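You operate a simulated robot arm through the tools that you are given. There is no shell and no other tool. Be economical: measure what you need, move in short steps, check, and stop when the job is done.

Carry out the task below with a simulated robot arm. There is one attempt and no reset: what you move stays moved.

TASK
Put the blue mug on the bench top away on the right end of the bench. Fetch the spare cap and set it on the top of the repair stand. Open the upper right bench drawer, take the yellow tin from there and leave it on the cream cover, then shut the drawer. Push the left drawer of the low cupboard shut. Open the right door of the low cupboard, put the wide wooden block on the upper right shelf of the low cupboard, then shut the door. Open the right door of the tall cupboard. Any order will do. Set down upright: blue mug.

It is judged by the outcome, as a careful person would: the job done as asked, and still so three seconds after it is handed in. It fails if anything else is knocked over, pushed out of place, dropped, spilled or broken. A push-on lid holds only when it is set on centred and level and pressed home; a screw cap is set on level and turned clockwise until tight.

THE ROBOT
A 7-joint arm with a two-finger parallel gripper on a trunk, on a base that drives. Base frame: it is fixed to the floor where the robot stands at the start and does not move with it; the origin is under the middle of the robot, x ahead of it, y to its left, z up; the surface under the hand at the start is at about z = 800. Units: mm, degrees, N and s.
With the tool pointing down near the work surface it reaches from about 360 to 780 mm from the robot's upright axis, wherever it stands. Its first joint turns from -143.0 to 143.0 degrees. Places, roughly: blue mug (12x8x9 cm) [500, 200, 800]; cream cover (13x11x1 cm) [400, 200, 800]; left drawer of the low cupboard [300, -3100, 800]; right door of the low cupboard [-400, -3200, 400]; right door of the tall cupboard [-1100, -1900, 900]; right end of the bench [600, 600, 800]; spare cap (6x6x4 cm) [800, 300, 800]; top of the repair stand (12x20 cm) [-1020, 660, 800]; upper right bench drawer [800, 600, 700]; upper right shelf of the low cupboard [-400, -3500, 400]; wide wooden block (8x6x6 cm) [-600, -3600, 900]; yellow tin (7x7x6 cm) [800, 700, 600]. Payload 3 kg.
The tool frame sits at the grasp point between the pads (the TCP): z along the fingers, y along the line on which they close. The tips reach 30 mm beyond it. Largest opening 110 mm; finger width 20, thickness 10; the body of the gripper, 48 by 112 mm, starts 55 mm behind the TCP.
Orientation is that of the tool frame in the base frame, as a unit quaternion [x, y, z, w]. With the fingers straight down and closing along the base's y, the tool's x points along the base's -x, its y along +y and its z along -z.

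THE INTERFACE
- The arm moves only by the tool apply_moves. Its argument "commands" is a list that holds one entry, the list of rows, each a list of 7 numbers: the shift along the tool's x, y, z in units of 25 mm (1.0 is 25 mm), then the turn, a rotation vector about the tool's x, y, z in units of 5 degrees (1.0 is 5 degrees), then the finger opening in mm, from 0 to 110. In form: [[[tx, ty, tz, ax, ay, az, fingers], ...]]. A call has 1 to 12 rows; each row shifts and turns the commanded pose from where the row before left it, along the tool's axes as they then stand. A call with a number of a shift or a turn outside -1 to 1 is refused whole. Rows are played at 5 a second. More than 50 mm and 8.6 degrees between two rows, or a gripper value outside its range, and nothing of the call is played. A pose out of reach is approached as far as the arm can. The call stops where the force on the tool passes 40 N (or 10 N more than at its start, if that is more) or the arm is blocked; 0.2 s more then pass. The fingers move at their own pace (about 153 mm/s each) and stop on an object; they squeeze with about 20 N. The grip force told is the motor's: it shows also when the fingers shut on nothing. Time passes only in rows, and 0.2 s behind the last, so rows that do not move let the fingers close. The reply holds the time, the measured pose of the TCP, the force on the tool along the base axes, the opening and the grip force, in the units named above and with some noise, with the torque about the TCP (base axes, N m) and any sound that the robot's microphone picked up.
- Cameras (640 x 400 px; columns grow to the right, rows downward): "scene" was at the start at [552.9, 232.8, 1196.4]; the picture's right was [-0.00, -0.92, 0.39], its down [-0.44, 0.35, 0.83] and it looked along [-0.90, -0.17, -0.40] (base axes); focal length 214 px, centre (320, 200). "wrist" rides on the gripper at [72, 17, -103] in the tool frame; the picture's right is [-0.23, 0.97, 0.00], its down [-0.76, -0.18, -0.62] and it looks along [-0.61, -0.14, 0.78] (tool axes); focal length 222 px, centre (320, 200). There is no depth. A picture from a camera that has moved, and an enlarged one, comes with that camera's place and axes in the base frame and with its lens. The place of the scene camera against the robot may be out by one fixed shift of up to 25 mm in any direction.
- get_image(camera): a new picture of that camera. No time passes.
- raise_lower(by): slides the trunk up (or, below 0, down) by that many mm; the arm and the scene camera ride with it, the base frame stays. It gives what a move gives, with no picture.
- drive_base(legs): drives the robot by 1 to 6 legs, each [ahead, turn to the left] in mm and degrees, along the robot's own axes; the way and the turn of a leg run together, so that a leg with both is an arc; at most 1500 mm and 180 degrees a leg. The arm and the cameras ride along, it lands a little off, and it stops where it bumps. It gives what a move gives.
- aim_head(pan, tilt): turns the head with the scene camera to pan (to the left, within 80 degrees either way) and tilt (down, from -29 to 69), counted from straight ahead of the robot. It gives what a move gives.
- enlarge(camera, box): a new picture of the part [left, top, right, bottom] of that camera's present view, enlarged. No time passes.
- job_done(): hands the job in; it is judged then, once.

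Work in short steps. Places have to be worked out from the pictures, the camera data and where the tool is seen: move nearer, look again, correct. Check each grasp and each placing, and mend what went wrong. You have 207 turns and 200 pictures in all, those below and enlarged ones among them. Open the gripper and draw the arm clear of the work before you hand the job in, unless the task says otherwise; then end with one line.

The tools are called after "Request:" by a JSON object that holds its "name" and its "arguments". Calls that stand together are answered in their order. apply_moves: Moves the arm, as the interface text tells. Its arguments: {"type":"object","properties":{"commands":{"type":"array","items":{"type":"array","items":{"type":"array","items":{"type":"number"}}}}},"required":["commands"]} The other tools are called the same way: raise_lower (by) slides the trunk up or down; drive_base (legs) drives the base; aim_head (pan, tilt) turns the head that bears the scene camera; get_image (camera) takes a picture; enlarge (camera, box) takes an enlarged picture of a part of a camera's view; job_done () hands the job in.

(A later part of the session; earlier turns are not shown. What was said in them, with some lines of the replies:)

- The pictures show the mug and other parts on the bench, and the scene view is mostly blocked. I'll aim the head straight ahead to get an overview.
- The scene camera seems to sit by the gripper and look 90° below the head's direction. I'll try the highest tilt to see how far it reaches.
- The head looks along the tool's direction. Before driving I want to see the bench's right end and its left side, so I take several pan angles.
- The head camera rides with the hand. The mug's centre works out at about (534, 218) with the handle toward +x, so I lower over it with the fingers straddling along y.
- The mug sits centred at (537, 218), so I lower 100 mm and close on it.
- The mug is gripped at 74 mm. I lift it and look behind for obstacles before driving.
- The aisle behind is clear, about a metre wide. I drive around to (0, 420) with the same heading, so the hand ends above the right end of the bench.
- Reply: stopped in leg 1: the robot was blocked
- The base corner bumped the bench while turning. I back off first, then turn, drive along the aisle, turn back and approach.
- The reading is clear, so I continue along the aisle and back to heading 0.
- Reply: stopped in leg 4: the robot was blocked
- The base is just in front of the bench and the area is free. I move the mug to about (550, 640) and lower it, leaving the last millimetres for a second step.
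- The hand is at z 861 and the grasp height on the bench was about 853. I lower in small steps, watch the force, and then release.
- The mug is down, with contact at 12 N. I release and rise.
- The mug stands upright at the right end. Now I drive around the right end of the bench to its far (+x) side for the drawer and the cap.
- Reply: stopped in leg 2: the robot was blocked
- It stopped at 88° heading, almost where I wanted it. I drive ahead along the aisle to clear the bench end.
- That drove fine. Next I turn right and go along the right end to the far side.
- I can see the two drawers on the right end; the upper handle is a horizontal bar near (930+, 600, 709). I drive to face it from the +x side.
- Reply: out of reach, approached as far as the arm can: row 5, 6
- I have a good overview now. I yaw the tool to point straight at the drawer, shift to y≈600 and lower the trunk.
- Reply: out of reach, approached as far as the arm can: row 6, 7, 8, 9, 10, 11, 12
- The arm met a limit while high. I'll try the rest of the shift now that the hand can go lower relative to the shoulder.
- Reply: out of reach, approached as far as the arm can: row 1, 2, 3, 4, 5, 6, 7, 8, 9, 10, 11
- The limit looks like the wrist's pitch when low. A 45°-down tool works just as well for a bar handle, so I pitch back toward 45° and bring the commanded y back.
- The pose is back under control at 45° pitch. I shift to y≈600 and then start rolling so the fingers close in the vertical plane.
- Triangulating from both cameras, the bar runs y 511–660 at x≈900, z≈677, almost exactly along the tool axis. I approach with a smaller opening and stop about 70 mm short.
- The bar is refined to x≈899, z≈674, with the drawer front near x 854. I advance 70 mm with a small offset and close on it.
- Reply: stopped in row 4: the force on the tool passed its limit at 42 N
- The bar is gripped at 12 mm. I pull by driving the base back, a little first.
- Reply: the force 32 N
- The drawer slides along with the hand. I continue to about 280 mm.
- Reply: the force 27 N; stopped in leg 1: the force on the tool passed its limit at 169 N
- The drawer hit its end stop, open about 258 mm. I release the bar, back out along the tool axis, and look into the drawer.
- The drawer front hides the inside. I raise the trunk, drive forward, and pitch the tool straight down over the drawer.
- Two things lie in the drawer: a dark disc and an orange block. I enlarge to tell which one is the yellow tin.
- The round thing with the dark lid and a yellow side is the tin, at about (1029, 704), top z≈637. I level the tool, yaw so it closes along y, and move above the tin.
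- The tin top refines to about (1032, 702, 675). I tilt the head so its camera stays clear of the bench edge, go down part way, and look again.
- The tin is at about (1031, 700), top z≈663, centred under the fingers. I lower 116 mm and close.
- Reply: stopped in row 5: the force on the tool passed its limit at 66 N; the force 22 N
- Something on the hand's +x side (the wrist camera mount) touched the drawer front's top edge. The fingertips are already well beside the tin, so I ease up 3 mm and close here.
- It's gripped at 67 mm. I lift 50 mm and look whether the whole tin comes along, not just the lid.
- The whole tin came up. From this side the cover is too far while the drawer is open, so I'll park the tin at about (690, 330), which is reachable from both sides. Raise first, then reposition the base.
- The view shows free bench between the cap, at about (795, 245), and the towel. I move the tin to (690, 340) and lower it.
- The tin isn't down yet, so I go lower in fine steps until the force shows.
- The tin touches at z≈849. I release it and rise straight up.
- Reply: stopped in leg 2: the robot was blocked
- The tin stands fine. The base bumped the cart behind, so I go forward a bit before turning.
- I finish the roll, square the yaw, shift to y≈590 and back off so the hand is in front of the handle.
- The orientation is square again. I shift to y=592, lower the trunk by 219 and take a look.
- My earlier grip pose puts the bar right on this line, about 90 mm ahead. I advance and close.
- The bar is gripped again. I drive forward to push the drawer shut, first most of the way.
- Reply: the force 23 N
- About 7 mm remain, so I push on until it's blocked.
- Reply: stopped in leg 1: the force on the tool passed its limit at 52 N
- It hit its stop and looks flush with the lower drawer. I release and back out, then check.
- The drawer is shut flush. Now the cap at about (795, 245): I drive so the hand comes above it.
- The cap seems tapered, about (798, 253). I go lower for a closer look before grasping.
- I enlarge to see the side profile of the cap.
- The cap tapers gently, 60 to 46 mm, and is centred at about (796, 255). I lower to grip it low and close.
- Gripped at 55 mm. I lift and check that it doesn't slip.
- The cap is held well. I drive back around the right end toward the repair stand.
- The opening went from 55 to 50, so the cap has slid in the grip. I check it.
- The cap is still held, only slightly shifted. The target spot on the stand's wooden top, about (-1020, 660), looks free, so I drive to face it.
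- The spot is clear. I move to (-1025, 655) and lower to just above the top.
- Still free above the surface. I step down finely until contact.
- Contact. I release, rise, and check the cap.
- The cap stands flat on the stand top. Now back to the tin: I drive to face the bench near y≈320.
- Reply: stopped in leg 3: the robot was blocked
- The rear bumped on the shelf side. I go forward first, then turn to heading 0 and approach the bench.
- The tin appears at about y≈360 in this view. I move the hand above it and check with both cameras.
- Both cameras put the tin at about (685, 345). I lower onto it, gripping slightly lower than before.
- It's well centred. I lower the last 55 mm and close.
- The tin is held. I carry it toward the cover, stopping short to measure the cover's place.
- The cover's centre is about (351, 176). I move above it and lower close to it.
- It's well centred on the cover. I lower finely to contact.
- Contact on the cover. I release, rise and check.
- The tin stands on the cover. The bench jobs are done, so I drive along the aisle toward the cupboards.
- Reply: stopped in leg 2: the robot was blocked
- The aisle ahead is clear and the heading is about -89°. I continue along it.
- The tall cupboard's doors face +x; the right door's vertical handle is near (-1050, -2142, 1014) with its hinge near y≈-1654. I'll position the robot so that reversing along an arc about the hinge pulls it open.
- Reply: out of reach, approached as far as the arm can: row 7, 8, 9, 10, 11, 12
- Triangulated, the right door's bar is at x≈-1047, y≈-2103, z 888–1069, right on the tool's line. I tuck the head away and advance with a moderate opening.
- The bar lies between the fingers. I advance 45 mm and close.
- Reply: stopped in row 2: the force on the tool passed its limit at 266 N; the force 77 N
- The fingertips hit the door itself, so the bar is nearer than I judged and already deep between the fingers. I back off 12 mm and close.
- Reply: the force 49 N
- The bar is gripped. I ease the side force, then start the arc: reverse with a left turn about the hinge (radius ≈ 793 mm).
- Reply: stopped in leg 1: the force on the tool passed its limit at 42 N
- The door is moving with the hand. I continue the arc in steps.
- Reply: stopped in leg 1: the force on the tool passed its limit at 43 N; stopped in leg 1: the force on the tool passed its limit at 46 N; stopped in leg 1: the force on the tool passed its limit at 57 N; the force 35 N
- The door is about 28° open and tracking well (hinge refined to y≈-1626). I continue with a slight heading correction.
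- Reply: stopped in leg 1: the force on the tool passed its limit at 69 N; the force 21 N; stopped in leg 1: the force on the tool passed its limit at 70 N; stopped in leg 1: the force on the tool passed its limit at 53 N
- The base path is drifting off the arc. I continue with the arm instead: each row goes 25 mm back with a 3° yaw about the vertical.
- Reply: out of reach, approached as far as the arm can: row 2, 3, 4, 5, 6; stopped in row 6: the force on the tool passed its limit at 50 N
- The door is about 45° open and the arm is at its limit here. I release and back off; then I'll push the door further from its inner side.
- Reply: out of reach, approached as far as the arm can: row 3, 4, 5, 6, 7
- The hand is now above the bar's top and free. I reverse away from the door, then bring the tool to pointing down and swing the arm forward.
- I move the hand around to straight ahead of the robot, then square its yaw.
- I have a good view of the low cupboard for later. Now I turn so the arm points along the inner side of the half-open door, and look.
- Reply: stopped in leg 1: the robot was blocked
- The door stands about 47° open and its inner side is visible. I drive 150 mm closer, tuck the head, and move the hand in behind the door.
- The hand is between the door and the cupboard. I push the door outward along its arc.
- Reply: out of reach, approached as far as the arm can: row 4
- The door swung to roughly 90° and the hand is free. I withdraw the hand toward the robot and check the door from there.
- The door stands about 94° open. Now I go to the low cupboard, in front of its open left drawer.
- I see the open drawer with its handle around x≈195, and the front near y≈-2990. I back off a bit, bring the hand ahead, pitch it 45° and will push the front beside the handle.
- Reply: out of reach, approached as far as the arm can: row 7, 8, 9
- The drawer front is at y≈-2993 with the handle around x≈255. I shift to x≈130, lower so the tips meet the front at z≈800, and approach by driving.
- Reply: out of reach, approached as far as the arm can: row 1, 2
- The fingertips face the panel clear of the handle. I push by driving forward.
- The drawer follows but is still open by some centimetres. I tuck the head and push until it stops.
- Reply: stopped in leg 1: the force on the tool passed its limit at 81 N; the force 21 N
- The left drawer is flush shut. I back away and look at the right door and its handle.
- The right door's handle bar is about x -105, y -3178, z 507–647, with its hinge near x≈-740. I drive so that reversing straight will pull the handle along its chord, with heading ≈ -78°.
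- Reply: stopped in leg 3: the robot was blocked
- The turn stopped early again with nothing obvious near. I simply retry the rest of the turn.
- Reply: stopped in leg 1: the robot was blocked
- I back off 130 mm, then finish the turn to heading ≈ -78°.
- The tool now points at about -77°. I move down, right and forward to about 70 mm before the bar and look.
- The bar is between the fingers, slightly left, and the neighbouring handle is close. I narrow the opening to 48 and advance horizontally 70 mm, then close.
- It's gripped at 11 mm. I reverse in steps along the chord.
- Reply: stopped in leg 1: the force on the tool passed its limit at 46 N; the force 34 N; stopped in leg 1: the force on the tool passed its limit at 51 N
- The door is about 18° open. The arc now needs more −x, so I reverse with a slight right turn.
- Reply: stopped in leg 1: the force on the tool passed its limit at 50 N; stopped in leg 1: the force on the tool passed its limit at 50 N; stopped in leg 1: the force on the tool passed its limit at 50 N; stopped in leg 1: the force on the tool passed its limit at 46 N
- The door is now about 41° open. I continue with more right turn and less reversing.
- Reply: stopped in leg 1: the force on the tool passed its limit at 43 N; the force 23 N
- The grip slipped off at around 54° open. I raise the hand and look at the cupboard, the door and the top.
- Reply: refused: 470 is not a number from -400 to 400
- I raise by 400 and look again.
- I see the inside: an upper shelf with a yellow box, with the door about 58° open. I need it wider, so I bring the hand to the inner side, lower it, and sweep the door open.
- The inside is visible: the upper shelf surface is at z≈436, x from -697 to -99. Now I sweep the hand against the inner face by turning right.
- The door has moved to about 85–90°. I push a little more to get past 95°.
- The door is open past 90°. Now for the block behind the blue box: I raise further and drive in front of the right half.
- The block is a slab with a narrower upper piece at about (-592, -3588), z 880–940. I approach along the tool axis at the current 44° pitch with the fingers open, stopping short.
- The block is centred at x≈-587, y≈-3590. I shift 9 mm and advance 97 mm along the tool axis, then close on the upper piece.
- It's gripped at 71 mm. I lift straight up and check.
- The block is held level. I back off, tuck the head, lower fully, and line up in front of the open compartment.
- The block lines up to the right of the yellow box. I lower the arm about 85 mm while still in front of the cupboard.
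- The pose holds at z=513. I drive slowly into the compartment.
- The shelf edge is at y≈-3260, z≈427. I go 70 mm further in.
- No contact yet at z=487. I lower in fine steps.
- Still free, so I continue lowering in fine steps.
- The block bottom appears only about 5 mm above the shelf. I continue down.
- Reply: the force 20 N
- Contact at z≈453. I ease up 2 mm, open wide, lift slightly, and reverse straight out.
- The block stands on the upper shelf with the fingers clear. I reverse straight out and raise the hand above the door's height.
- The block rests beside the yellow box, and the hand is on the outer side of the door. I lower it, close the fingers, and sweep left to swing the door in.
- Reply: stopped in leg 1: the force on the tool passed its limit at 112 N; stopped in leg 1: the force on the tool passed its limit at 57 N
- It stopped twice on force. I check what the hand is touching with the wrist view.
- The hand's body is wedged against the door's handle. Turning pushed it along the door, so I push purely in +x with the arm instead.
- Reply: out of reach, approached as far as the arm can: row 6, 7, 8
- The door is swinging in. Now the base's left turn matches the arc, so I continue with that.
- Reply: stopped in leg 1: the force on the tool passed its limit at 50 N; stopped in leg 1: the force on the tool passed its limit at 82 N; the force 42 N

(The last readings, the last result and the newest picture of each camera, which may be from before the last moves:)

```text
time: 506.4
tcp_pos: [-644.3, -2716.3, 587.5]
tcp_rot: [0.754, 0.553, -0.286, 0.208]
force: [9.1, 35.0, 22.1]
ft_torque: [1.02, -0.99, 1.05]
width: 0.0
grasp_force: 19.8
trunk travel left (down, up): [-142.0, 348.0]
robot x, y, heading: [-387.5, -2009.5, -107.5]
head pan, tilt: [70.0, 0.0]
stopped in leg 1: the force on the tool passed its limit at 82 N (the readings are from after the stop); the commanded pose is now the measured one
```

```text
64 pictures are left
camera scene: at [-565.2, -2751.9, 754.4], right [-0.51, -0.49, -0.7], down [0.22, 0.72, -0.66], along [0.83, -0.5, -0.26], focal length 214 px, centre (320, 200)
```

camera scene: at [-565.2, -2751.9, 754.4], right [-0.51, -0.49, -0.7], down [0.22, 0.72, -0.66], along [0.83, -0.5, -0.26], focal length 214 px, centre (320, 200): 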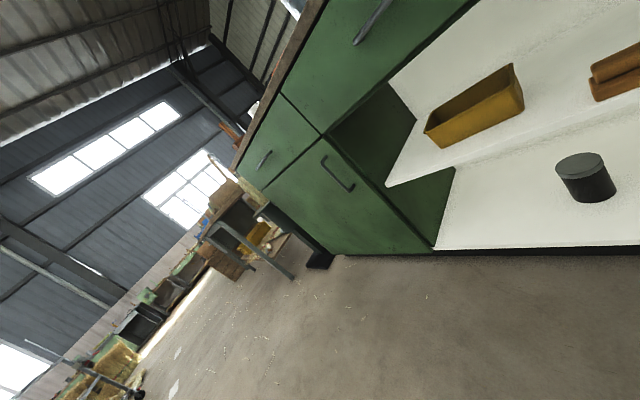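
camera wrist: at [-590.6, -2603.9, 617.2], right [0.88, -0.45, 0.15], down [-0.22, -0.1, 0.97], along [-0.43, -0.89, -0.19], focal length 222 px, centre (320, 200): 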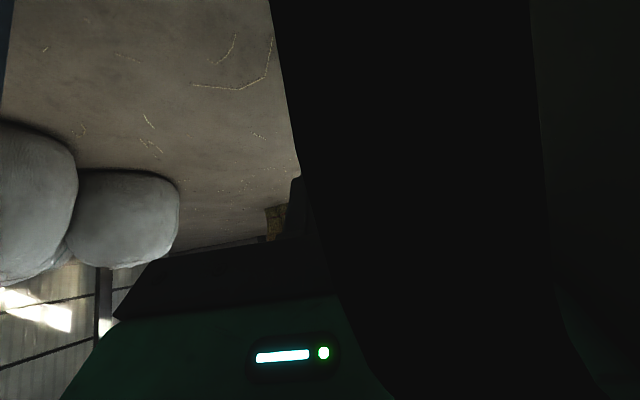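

The handle wedges against the hand's body. I back off in −x and raise the hand so only the fingertips touch the top strip of the door, above the handle.

Request:
{"name": "apply_moves", "arguments": {"commands": [[[-0.24, -0.944, 0.23, 0, 0, 0, 0], [-0.24, -0.944, 0.23, 0, 0, 0, 0], [-0.24, -0.944, 0.23, 0, 0, 0, 0]]]}}

Request:
{"name": "raise_lower", "arguments": {"by": 88}}

Request:
{"name": "get_image", "arguments": {"camera": "wrist"}}

Request:
{"name": "aim_head", "arguments": {"pan": 30, "tilt": 10}}

Request:
{"name": "get_image", "arguments": {"camera": "scene"}}

```text
time: 506.6
tcp_pos: [-648.3, -2715.6, 584.5]
tcp_rot: [0.754, 0.555, -0.283, 0.207]
force: [10.4, 34.4, 18.1]
ft_torque: [0.52, -0.66, 0.99]
width: 0.0
grasp_force: 19.7
trunk travel left (down, up): [-142.0, 348.0]
robot x, y, heading: [-390.3, -2012.3, -107.6]
head pan, tilt: [70.0, 0.0]
stopped in row 1: the force on the tool passed its limit at 63 N (the readings are from after the stop); the commanded pose is now the measured one
```

```text
time: 507.9
tcp_pos: [-649.2, -2716.8, 672.1]
tcp_rot: [0.755, 0.555, -0.283, 0.207]
force: [0.3, 0.1, -0.7]
ft_torque: [0.0, 0.0, -0.02]
width: 0.2
grasp_force: 19.9
trunk travel left (down, up): [-230.0, 260.0]
robot x, y, heading: [-388.1, -2011.1, -107.4]
head pan, tilt: [70.0, 0.0]
```

```text
63 pictures are left
camera wrist: at [-595.6, -2604.9, 703.1], right [0.88, -0.45, 0.15], down [-0.22, -0.11, 0.97], along [-0.42, -0.88, -0.19], focal length 222 px, centre (320, 200)
```

wrist: 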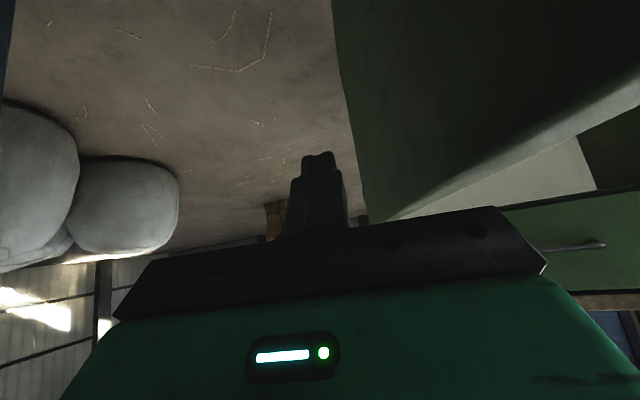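

```text
time: 508.9
tcp_pos: [-649.8, -2718.3, 671.8]
tcp_rot: [0.755, 0.555, -0.283, 0.206]
force: [0.3, -0.4, 0.3]
ft_torque: [0.01, 0.01, -0.02]
width: 0.0
grasp_force: 20.1
trunk travel left (down, up): [-230.0, 260.0]
robot x, y, heading: [-384.1, -2011.7, -107.6]
head pan, tilt: [30.0, 10.0]
```

```text
62 pictures are left
camera scene: at [-612.6, -2761.9, 791.5], right [-0.92, -0.06, -0.38], down [0.17, 0.83, -0.53], along [0.34, -0.56, -0.76], focal length 214 px, centre (320, 200)
```

scene: 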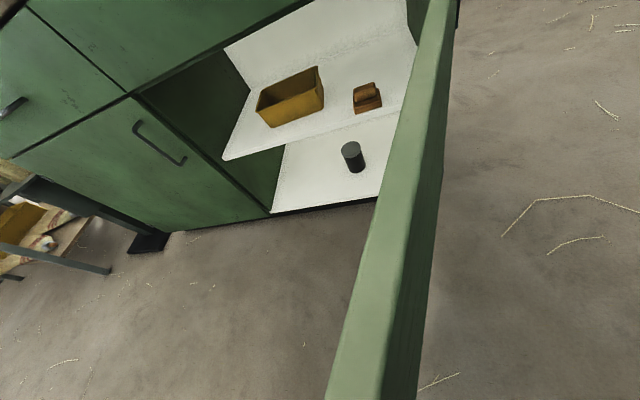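

Free of the handle, and the fingers are beside the door's top strip on the outer side. I sweep left again.

Request:
{"name": "drive_base", "arguments": {"legs": [[0, 12]]}}

Request:
{"name": "drive_base", "arguments": {"legs": [[0, 10]]}}

Request:
{"name": "get_image", "arguments": {"camera": "scene"}}

```text
time: 510.1
tcp_pos: [-498.7, -2758.7, 671.1]
tcp_rot: [0.693, 0.63, -0.26, 0.235]
force: [0.3, -0.4, -0.4]
ft_torque: [0.01, 0.01, -0.01]
width: 0.0
grasp_force: 20.2
trunk travel left (down, up): [-230.0, 260.0]
robot x, y, heading: [-394.5, -2012.9, -95.5]
head pan, tilt: [30.0, 10.0]
```

```text
time: 511.2
tcp_pos: [-369.1, -2764.1, 673.2]
tcp_rot: [0.636, 0.689, -0.236, 0.257]
force: [-0.2, -0.7, -0.1]
ft_torque: [0.0, 0.01, 0.01]
width: 0.2
grasp_force: 20.4
trunk travel left (down, up): [-230.0, 260.0]
robot x, y, heading: [-403.4, -2011.0, -85.5]
head pan, tilt: [30.0, 10.0]
```

```text
61 pictures are left
camera scene: at [-315.6, -2793.3, 791.6], right [-0.84, -0.4, -0.38], down [-0.15, 0.83, -0.53], along [0.53, -0.39, -0.76], focal length 214 px, centre (320, 200)
```

scene: 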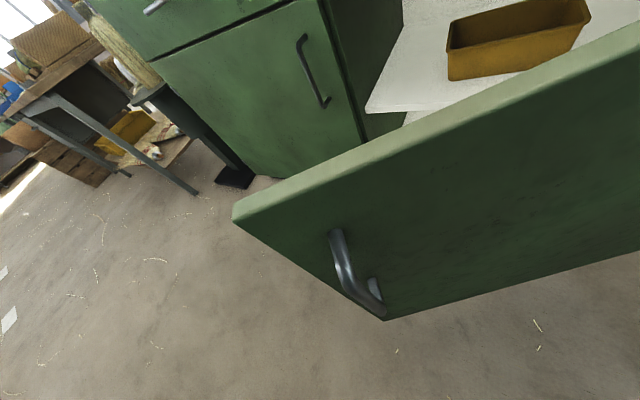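

The door is now about 40° open with the hand outside. I shift the hand 120 mm to +x (between the handles) and drive forward to push it shut.

Request:
{"name": "apply_moves", "arguments": {"commands": [[[0, 1, 0, 0, 0, 0, 0], [0, 1, 0, 0, 0, 0, 0], [0, 1, 0, 0, 0, 0, 0], [0, 1, 0, 0, 0, 0, 0], [0, 0.8, 0, 0, 0, 0, 0]]]}}

Request:
{"name": "aim_head", "arguments": {"pan": 0, "tilt": 55}}

Request:
{"name": "drive_base", "arguments": {"legs": [[200, 0]]}}

Request:
{"name": "drive_base", "arguments": {"legs": [[160, 0]]}}

Request:
{"name": "get_image", "arguments": {"camera": "wrist"}}

```text
time: 512.4
tcp_pos: [-257.8, -2765.1, 668.2]
tcp_rot: [0.636, 0.689, -0.236, 0.257]
force: [0.7, -0.5, 0.1]
ft_torque: [0.0, -0.03, 0.0]
width: 0.0
grasp_force: 19.4
out of reach, approached as far as the arm can: row 1, 2, 3
trunk travel left (down, up): [-230.0, 260.0]
robot x, y, heading: [-403.9, -2012.5, -85.6]
head pan, tilt: [30.0, 10.0]
```

```text
time: 513.5
tcp_pos: [-259.0, -2764.7, 668.9]
tcp_rot: [0.636, 0.688, -0.237, 0.257]
force: [0.1, -0.6, 0.1]
ft_torque: [0.01, -0.01, 0.03]
width: 0.1
grasp_force: 19.9
trunk travel left (down, up): [-230.0, 260.0]
robot x, y, heading: [-407.8, -2012.8, -85.4]
head pan, tilt: [0.0, 55.0]
```

```text
time: 515.1
tcp_pos: [-242.2, -2963.6, 667.6]
tcp_rot: [0.635, 0.689, -0.236, 0.257]
force: [0.0, 0.2, 0.5]
ft_torque: [0.01, -0.04, -0.01]
width: 0.0
grasp_force: 19.8
trunk travel left (down, up): [-230.0, 260.0]
robot x, y, heading: [-390.2, -2207.6, -85.5]
head pan, tilt: [0.0, 55.0]
```

```text
time: 516.5
tcp_pos: [-229.1, -3124.5, 670.1]
tcp_rot: [0.635, 0.689, -0.236, 0.257]
force: [-0.6, -0.1, -0.2]
ft_torque: [-0.02, -0.04, -0.03]
width: 0.0
grasp_force: 20.3
trunk travel left (down, up): [-230.0, 260.0]
robot x, y, heading: [-378.0, -2374.6, -85.3]
head pan, tilt: [0.0, 55.0]
```

```text
60 pictures are left
camera wrist: at [-221.1, -3000.1, 700.6], right [0.98, -0.09, 0.15], down [-0.17, -0.18, 0.97], along [-0.06, -0.98, -0.19], focal length 222 px, centre (320, 200)
```

wrist: 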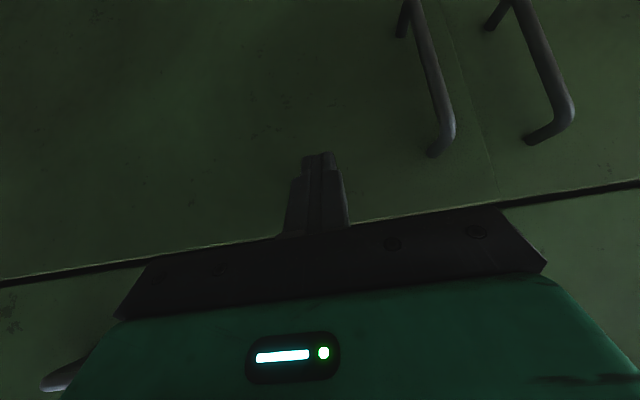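

The door is nearly shut. I keep pushing until it stops.

Request:
{"name": "drive_base", "arguments": {"legs": [[50, 0]]}}

Request:
{"name": "drive_base", "arguments": {"legs": [[50, 0]]}}

Request:
{"name": "get_image", "arguments": {"camera": "wrist"}}

```text
time: 517.5
tcp_pos: [-223.9, -3175.2, 669.5]
tcp_rot: [0.636, 0.688, -0.237, 0.258]
force: [1.5, 0.6, -0.5]
ft_torque: [0.02, -0.02, -0.01]
width: 0.0
grasp_force: 20.4
trunk travel left (down, up): [-230.0, 260.0]
robot x, y, heading: [-376.5, -2423.7, -85.2]
head pan, tilt: [0.0, 55.0]
```

```text
time: 518.4
tcp_pos: [-222.5, -3200.2, 668.3]
tcp_rot: [0.637, 0.689, -0.234, 0.255]
force: [0.0, 14.2, 3.2]
ft_torque: [0.19, -0.03, 0.0]
width: 0.0
grasp_force: 19.9
trunk travel left (down, up): [-230.0, 260.0]
robot x, y, heading: [-372.6, -2450.9, -85.2]
head pan, tilt: [0.0, 55.0]
stopped in leg 1: the force on the tool passed its limit at 427 N (the readings are from after the stop); the commanded pose is now the measured one
```

```text
59 pictures are left
camera wrist: at [-214.6, -3077.4, 699.8], right [0.98, -0.09, 0.15], down [-0.16, -0.19, 0.97], along [-0.06, -0.98, -0.2], focal length 222 px, centre (320, 200)
```

wrist: 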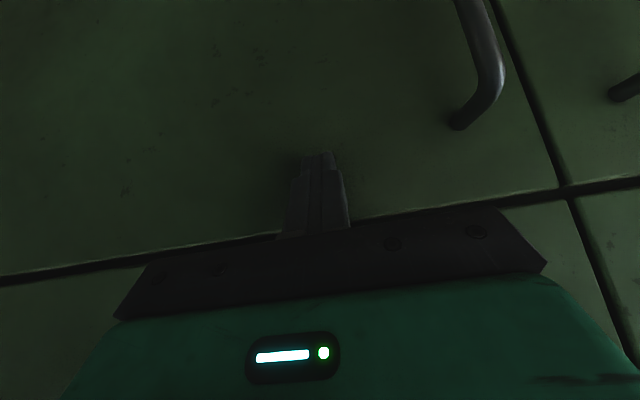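

It's shut flush. I back off, raise up and check the whole cupboard.

Request:
{"name": "drive_base", "arguments": {"legs": [[-420, 0]]}}

Request:
{"name": "raise_lower", "arguments": {"by": 250}}

Request:
{"name": "aim_head", "arguments": {"pan": 0, "tilt": -10}}

Request:
{"name": "get_image", "arguments": {"camera": "scene"}}

```text
time: 520.9
tcp_pos: [-255.2, -2784.9, 667.1]
tcp_rot: [0.637, 0.689, -0.234, 0.255]
force: [0.1, 0.0, -0.2]
ft_torque: [0.01, -0.01, 0.01]
width: 0.0
grasp_force: 20.0
trunk travel left (down, up): [-230.0, 260.0]
robot x, y, heading: [-402.0, -2038.0, -85.2]
head pan, tilt: [0.0, 55.0]
```

```text
time: 523.5
tcp_pos: [-256.0, -2785.3, 917.2]
tcp_rot: [0.637, 0.689, -0.234, 0.255]
force: [-1.5, -0.1, 0.1]
ft_torque: [-0.01, 0.04, -0.02]
width: 0.1
grasp_force: 20.0
trunk travel left (down, up): [-480.0, 10.0]
robot x, y, heading: [-402.1, -2031.7, -85.0]
head pan, tilt: [0.0, 55.0]
```

```text
time: 524.9
tcp_pos: [-255.1, -2785.8, 917.7]
tcp_rot: [0.637, 0.689, -0.234, 0.255]
force: [-0.4, -0.6, -0.3]
ft_torque: [-0.04, 0.02, 0.02]
width: 0.0
grasp_force: 20.3
trunk travel left (down, up): [-480.0, 10.0]
robot x, y, heading: [-401.5, -2035.4, -85.4]
head pan, tilt: [0.0, -10.0]
```

```text
58 pictures are left
camera scene: at [-247.0, -2844.9, 1054.4], right [-1.0, -0.08, 0.0], down [-0.05, 0.63, -0.77], along [0.06, -0.77, -0.64], focal length 214 px, centre (320, 200)
```

scene: 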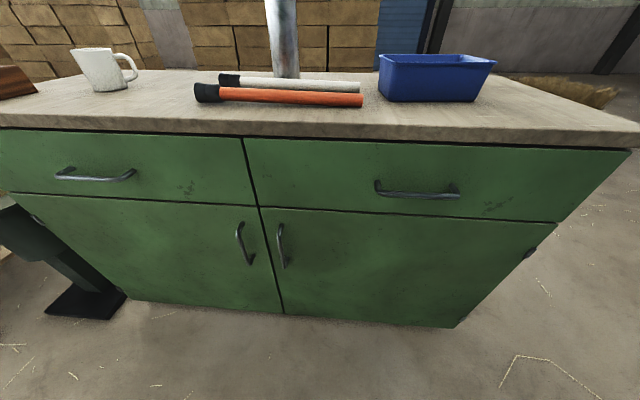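

The low cupboard is all shut and the things on it stand. I check that the tall cupboard's right door is still open.

Request:
{"name": "aim_head", "arguments": {"pan": -80, "tilt": -5}}

Request:
{"name": "get_image", "arguments": {"camera": "scene"}}

```text
time: 526.4
tcp_pos: [-255.9, -2785.0, 917.5]
tcp_rot: [0.638, 0.689, -0.234, 0.254]
force: [-0.1, 0.2, -0.5]
ft_torque: [0.02, 0.0, 0.04]
width: 0.0
grasp_force: 20.1
trunk travel left (down, up): [-480.0, 10.0]
robot x, y, heading: [-403.8, -2039.1, -85.3]
head pan, tilt: [-80.0, -5.0]
```

```text
57 pictures are left
camera scene: at [-337.0, -2801.5, 1102.0], right [-0.23, 0.62, 0.75], down [-0.14, 0.74, -0.66], along [-0.96, -0.26, -0.08], focal length 214 px, centre (320, 200)
```

scene: 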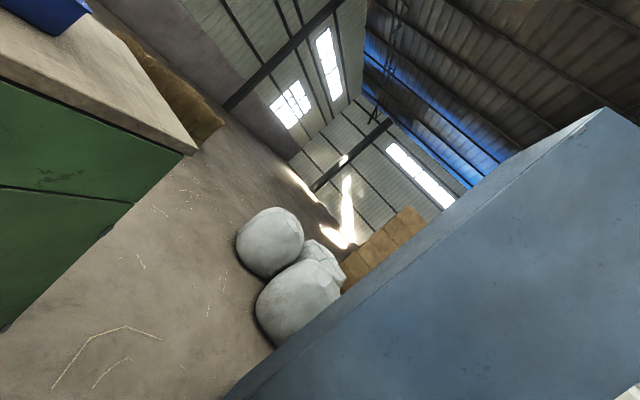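

The right door is out of view. I move forward a bit and turn to see it.

Request:
{"name": "drive_base", "arguments": {"legs": [[200, 0], [0, -50]]}}

Request:
{"name": "get_image", "arguments": {"camera": "scene"}}

```text
time: 530.6
tcp_pos: [-867.3, -2829.8, 918.5]
tcp_rot: [0.869, 0.353, -0.319, 0.132]
force: [-1.1, 1.0, 0.4]
ft_torque: [-0.02, -0.09, 0.05]
width: 0.1
grasp_force: 19.7
trunk travel left (down, up): [-480.0, 10.0]
robot x, y, heading: [-359.4, -2267.4, -135.6]
head pan, tilt: [-80.0, -5.0]
stopped in leg 2: the robot was blocked; the commanded pose is now the measured one
```

```text
56 pictures are left
camera scene: at [-935.6, -2772.3, 1102.8], right [0.33, 0.57, 0.75], down [0.48, 0.58, -0.66], along [-0.81, 0.58, -0.08], focal length 214 px, centre (320, 200)
```

scene: 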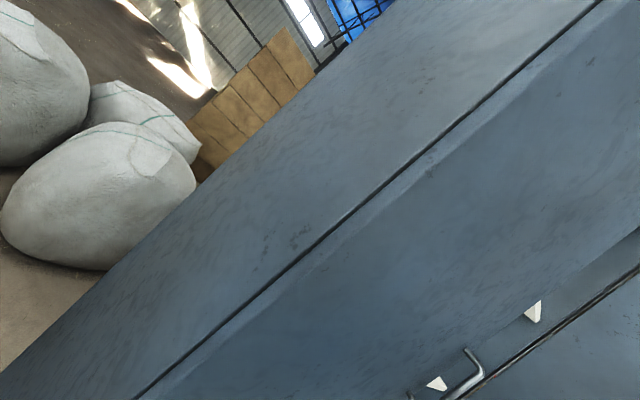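

The hand is close to the tall cupboard's corner. I turn back left, away from it, and look at the open door from the other direction.

Request:
{"name": "drive_base", "arguments": {"legs": [[0, 50], [0, 125]]}}

Request:
{"name": "aim_head", "arguments": {"pan": 75, "tilt": -5}}

Request:
{"name": "get_image", "arguments": {"camera": "scene"}}

```text
time: 536.6
tcp_pos: [407.4, -2286.5, 919.7]
tcp_rot: [0.045, 0.937, -0.014, 0.346]
force: [-0.9, 0.8, -0.4]
ft_torque: [-0.07, 0.05, -0.04]
width: 0.1
grasp_force: 20.0
trunk travel left (down, up): [-480.0, 10.0]
robot x, y, heading: [-369.2, -2372.3, -3.3]
head pan, tilt: [-80.0, -5.0]
stopped in leg 2: the robot was blocked; the commanded pose is now the measured one
```

```text
time: 539.0
tcp_pos: [406.6, -2287.1, 919.5]
tcp_rot: [0.044, 0.937, -0.014, 0.346]
force: [-0.4, -0.5, -0.6]
ft_torque: [0.02, 0.03, 0.02]
width: 0.2
grasp_force: 20.0
trunk travel left (down, up): [-480.0, 10.0]
robot x, y, heading: [-369.9, -2369.6, -3.2]
head pan, tilt: [75.0, -5.0]
```

```text
55 pictures are left
camera scene: at [438.7, -2199.8, 1098.8], right [0.6, -0.31, -0.74], down [-0.73, 0.15, -0.66], along [0.32, 0.94, -0.14], focal length 214 px, centre (320, 200)
```

scene: 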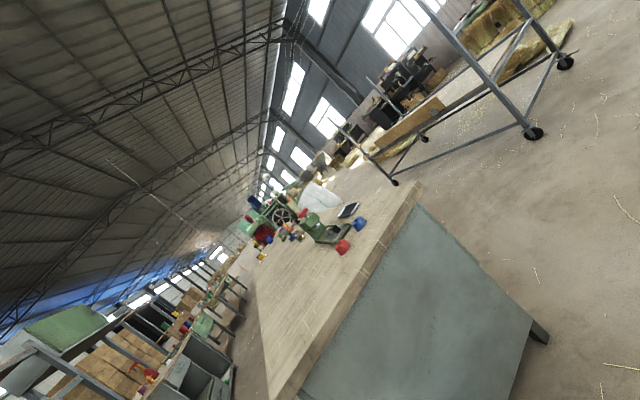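

The base met something on the north side again, possibly its rear or elbow against the open door. I move east, turn further and look back at the tall cupboard.

Request:
{"name": "drive_base", "arguments": {"legs": [[200, 0], [0, 90]]}}

Request:
{"name": "aim_head", "arguments": {"pan": 75, "tilt": 0}}

Request:
{"name": "get_image", "arguments": {"camera": "scene"}}

```text
time: 544.0
tcp_pos: [-133.3, -1597.4, 920.8]
tcp_rot: [-0.576, 0.741, 0.214, 0.271]
force: [-0.3, 0.1, 0.1]
ft_torque: [-0.01, -0.06, -0.02]
width: 0.0
grasp_force: 20.2
trunk travel left (down, up): [-480.0, 10.0]
robot x, y, heading: [-102.4, -2390.9, 80.1]
head pan, tilt: [75.0, -5.0]
stopped in leg 2: the robot was blocked; the commanded pose is now the measured one
```

```text
time: 544.6
tcp_pos: [-130.6, -1597.2, 920.4]
tcp_rot: [-0.577, 0.741, 0.214, 0.27]
force: [0.2, 1.0, 0.6]
ft_torque: [-0.02, 0.0, -0.01]
width: 0.0
grasp_force: 20.4
trunk travel left (down, up): [-480.0, 10.0]
robot x, y, heading: [-103.1, -2397.2, 80.2]
head pan, tilt: [75.0, 0.0]
```

```text
54 pictures are left
camera scene: at [-207.8, -1555.4, 1093.9], right [0.4, 0.54, -0.74], down [-0.19, -0.74, -0.65], along [-0.9, 0.4, -0.19], focal length 214 px, centre (320, 200)
```

scene: 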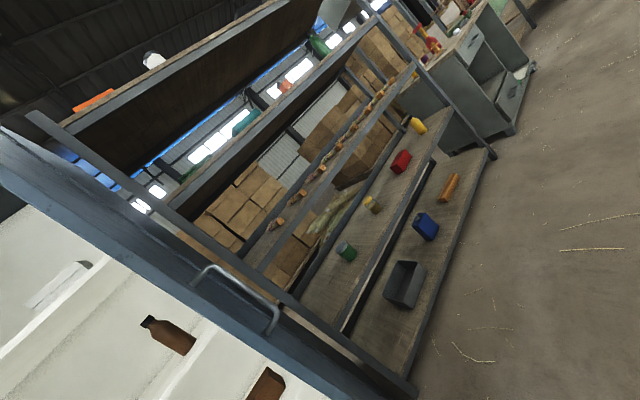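

The tall cupboard's right door stands open at about 90° with its shelves visible. I open the gripper; the arm is clear of everything.

Request:
{"name": "apply_moves", "arguments": {"commands": [[[0, 0, 0, 0, 0, 0, 110], [0, 0, 0, 0, 0, 0, 110], [0, 0, 0, 0, 0, 0, 110]]]}}

Request:
{"name": "aim_head", "arguments": {"pan": 0, "tilt": -29}}

Request:
{"name": "get_image", "arguments": {"camera": "scene"}}

```text
time: 545.4
tcp_pos: [-132.3, -1597.4, 920.5]
tcp_rot: [-0.576, 0.741, 0.214, 0.271]
force: [-0.4, 0.4, 0.3]
ft_torque: [0.02, -0.01, 0.01]
width: 109.8
grasp_force: 0.1
trunk travel left (down, up): [-480.0, 10.0]
robot x, y, heading: [-103.5, -2393.0, 80.0]
head pan, tilt: [75.0, 0.0]
```

```text
time: 546.9
tcp_pos: [-131.1, -1595.9, 920.1]
tcp_rot: [-0.576, 0.741, 0.214, 0.271]
force: [-0.5, 0.7, -0.7]
ft_torque: [0.01, 0.03, -0.01]
width: 110.0
grasp_force: 0.2
trunk travel left (down, up): [-480.0, 10.0]
robot x, y, heading: [-102.1, -2392.4, 79.9]
head pan, tilt: [0.0, -28.6]
```

```text
53 pictures are left
camera scene: at [-109.3, -1519.6, 1086.1], right [0.97, -0.24, -0.01], down [-0.09, -0.35, -0.93], along [0.23, 0.91, -0.36], focal length 214 px, centre (320, 200)
```

scene: 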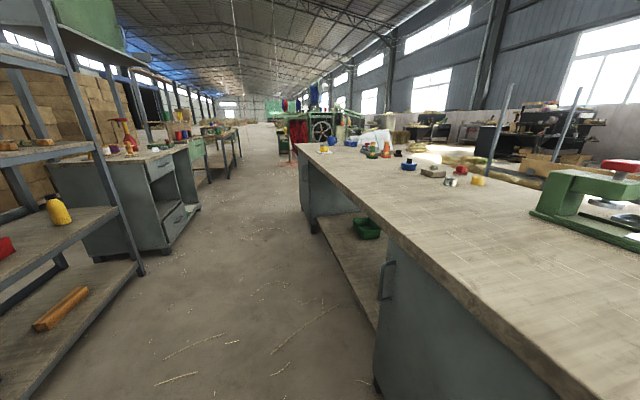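

Everything looks in place. One zoom on the far end of the bench confirms the mug and the tin.

Request:
{"name": "enlarge", "arguments": {"camera": "scene", "box": [300, 125, 420, 185]}}

Request:
{"name": "enlarge", "arguments": {"camera": "scene", "box": [80, 110, 220, 200]}}

```text
5.33 times, centred on (360, 155) of scene
camera zoom: at [-109.3, -1519.6, 1086.1], right [0.97, -0.24, -0.01], down [-0.09, -0.35, -0.93], along [0.23, 0.91, -0.36], focal length 1144 px, centre (107, 440)
```

zoom: 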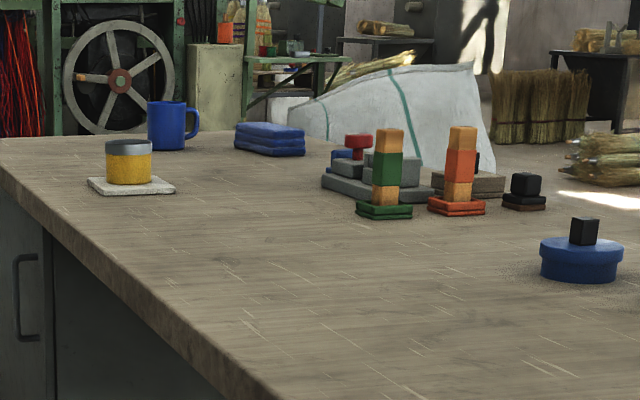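

```text
4.44 times, centred on (150, 155) of scene
camera zoom: at [-109.3, -1519.6, 1086.1], right [0.97, -0.24, -0.01], down [-0.09, -0.35, -0.93], along [0.23, 0.91, -0.36], focal length 953 px, centre (1076, 400)
```

zoom: 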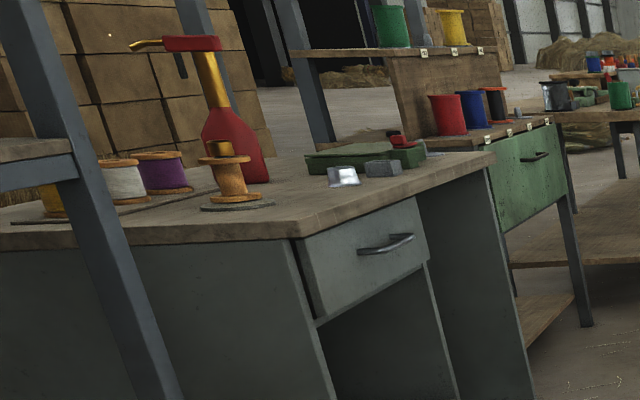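

The mug stands upright, the tin is on the cover, and the cap is on the stand, with nothing disturbed. I hand the job in.

Request:
{"name": "job_done", "arguments": {}}

```text
The job is handed in.
```

All the tasks are done and the job is handed in: the mug stands upright at the right end of the bench, the cap is on the repair stand and the tin is on the cream cover. The bench drawer, the low cupboard's left drawer and its right door are shut with the wide block on the upper right shelf, and the tall cupboard's right door is open.
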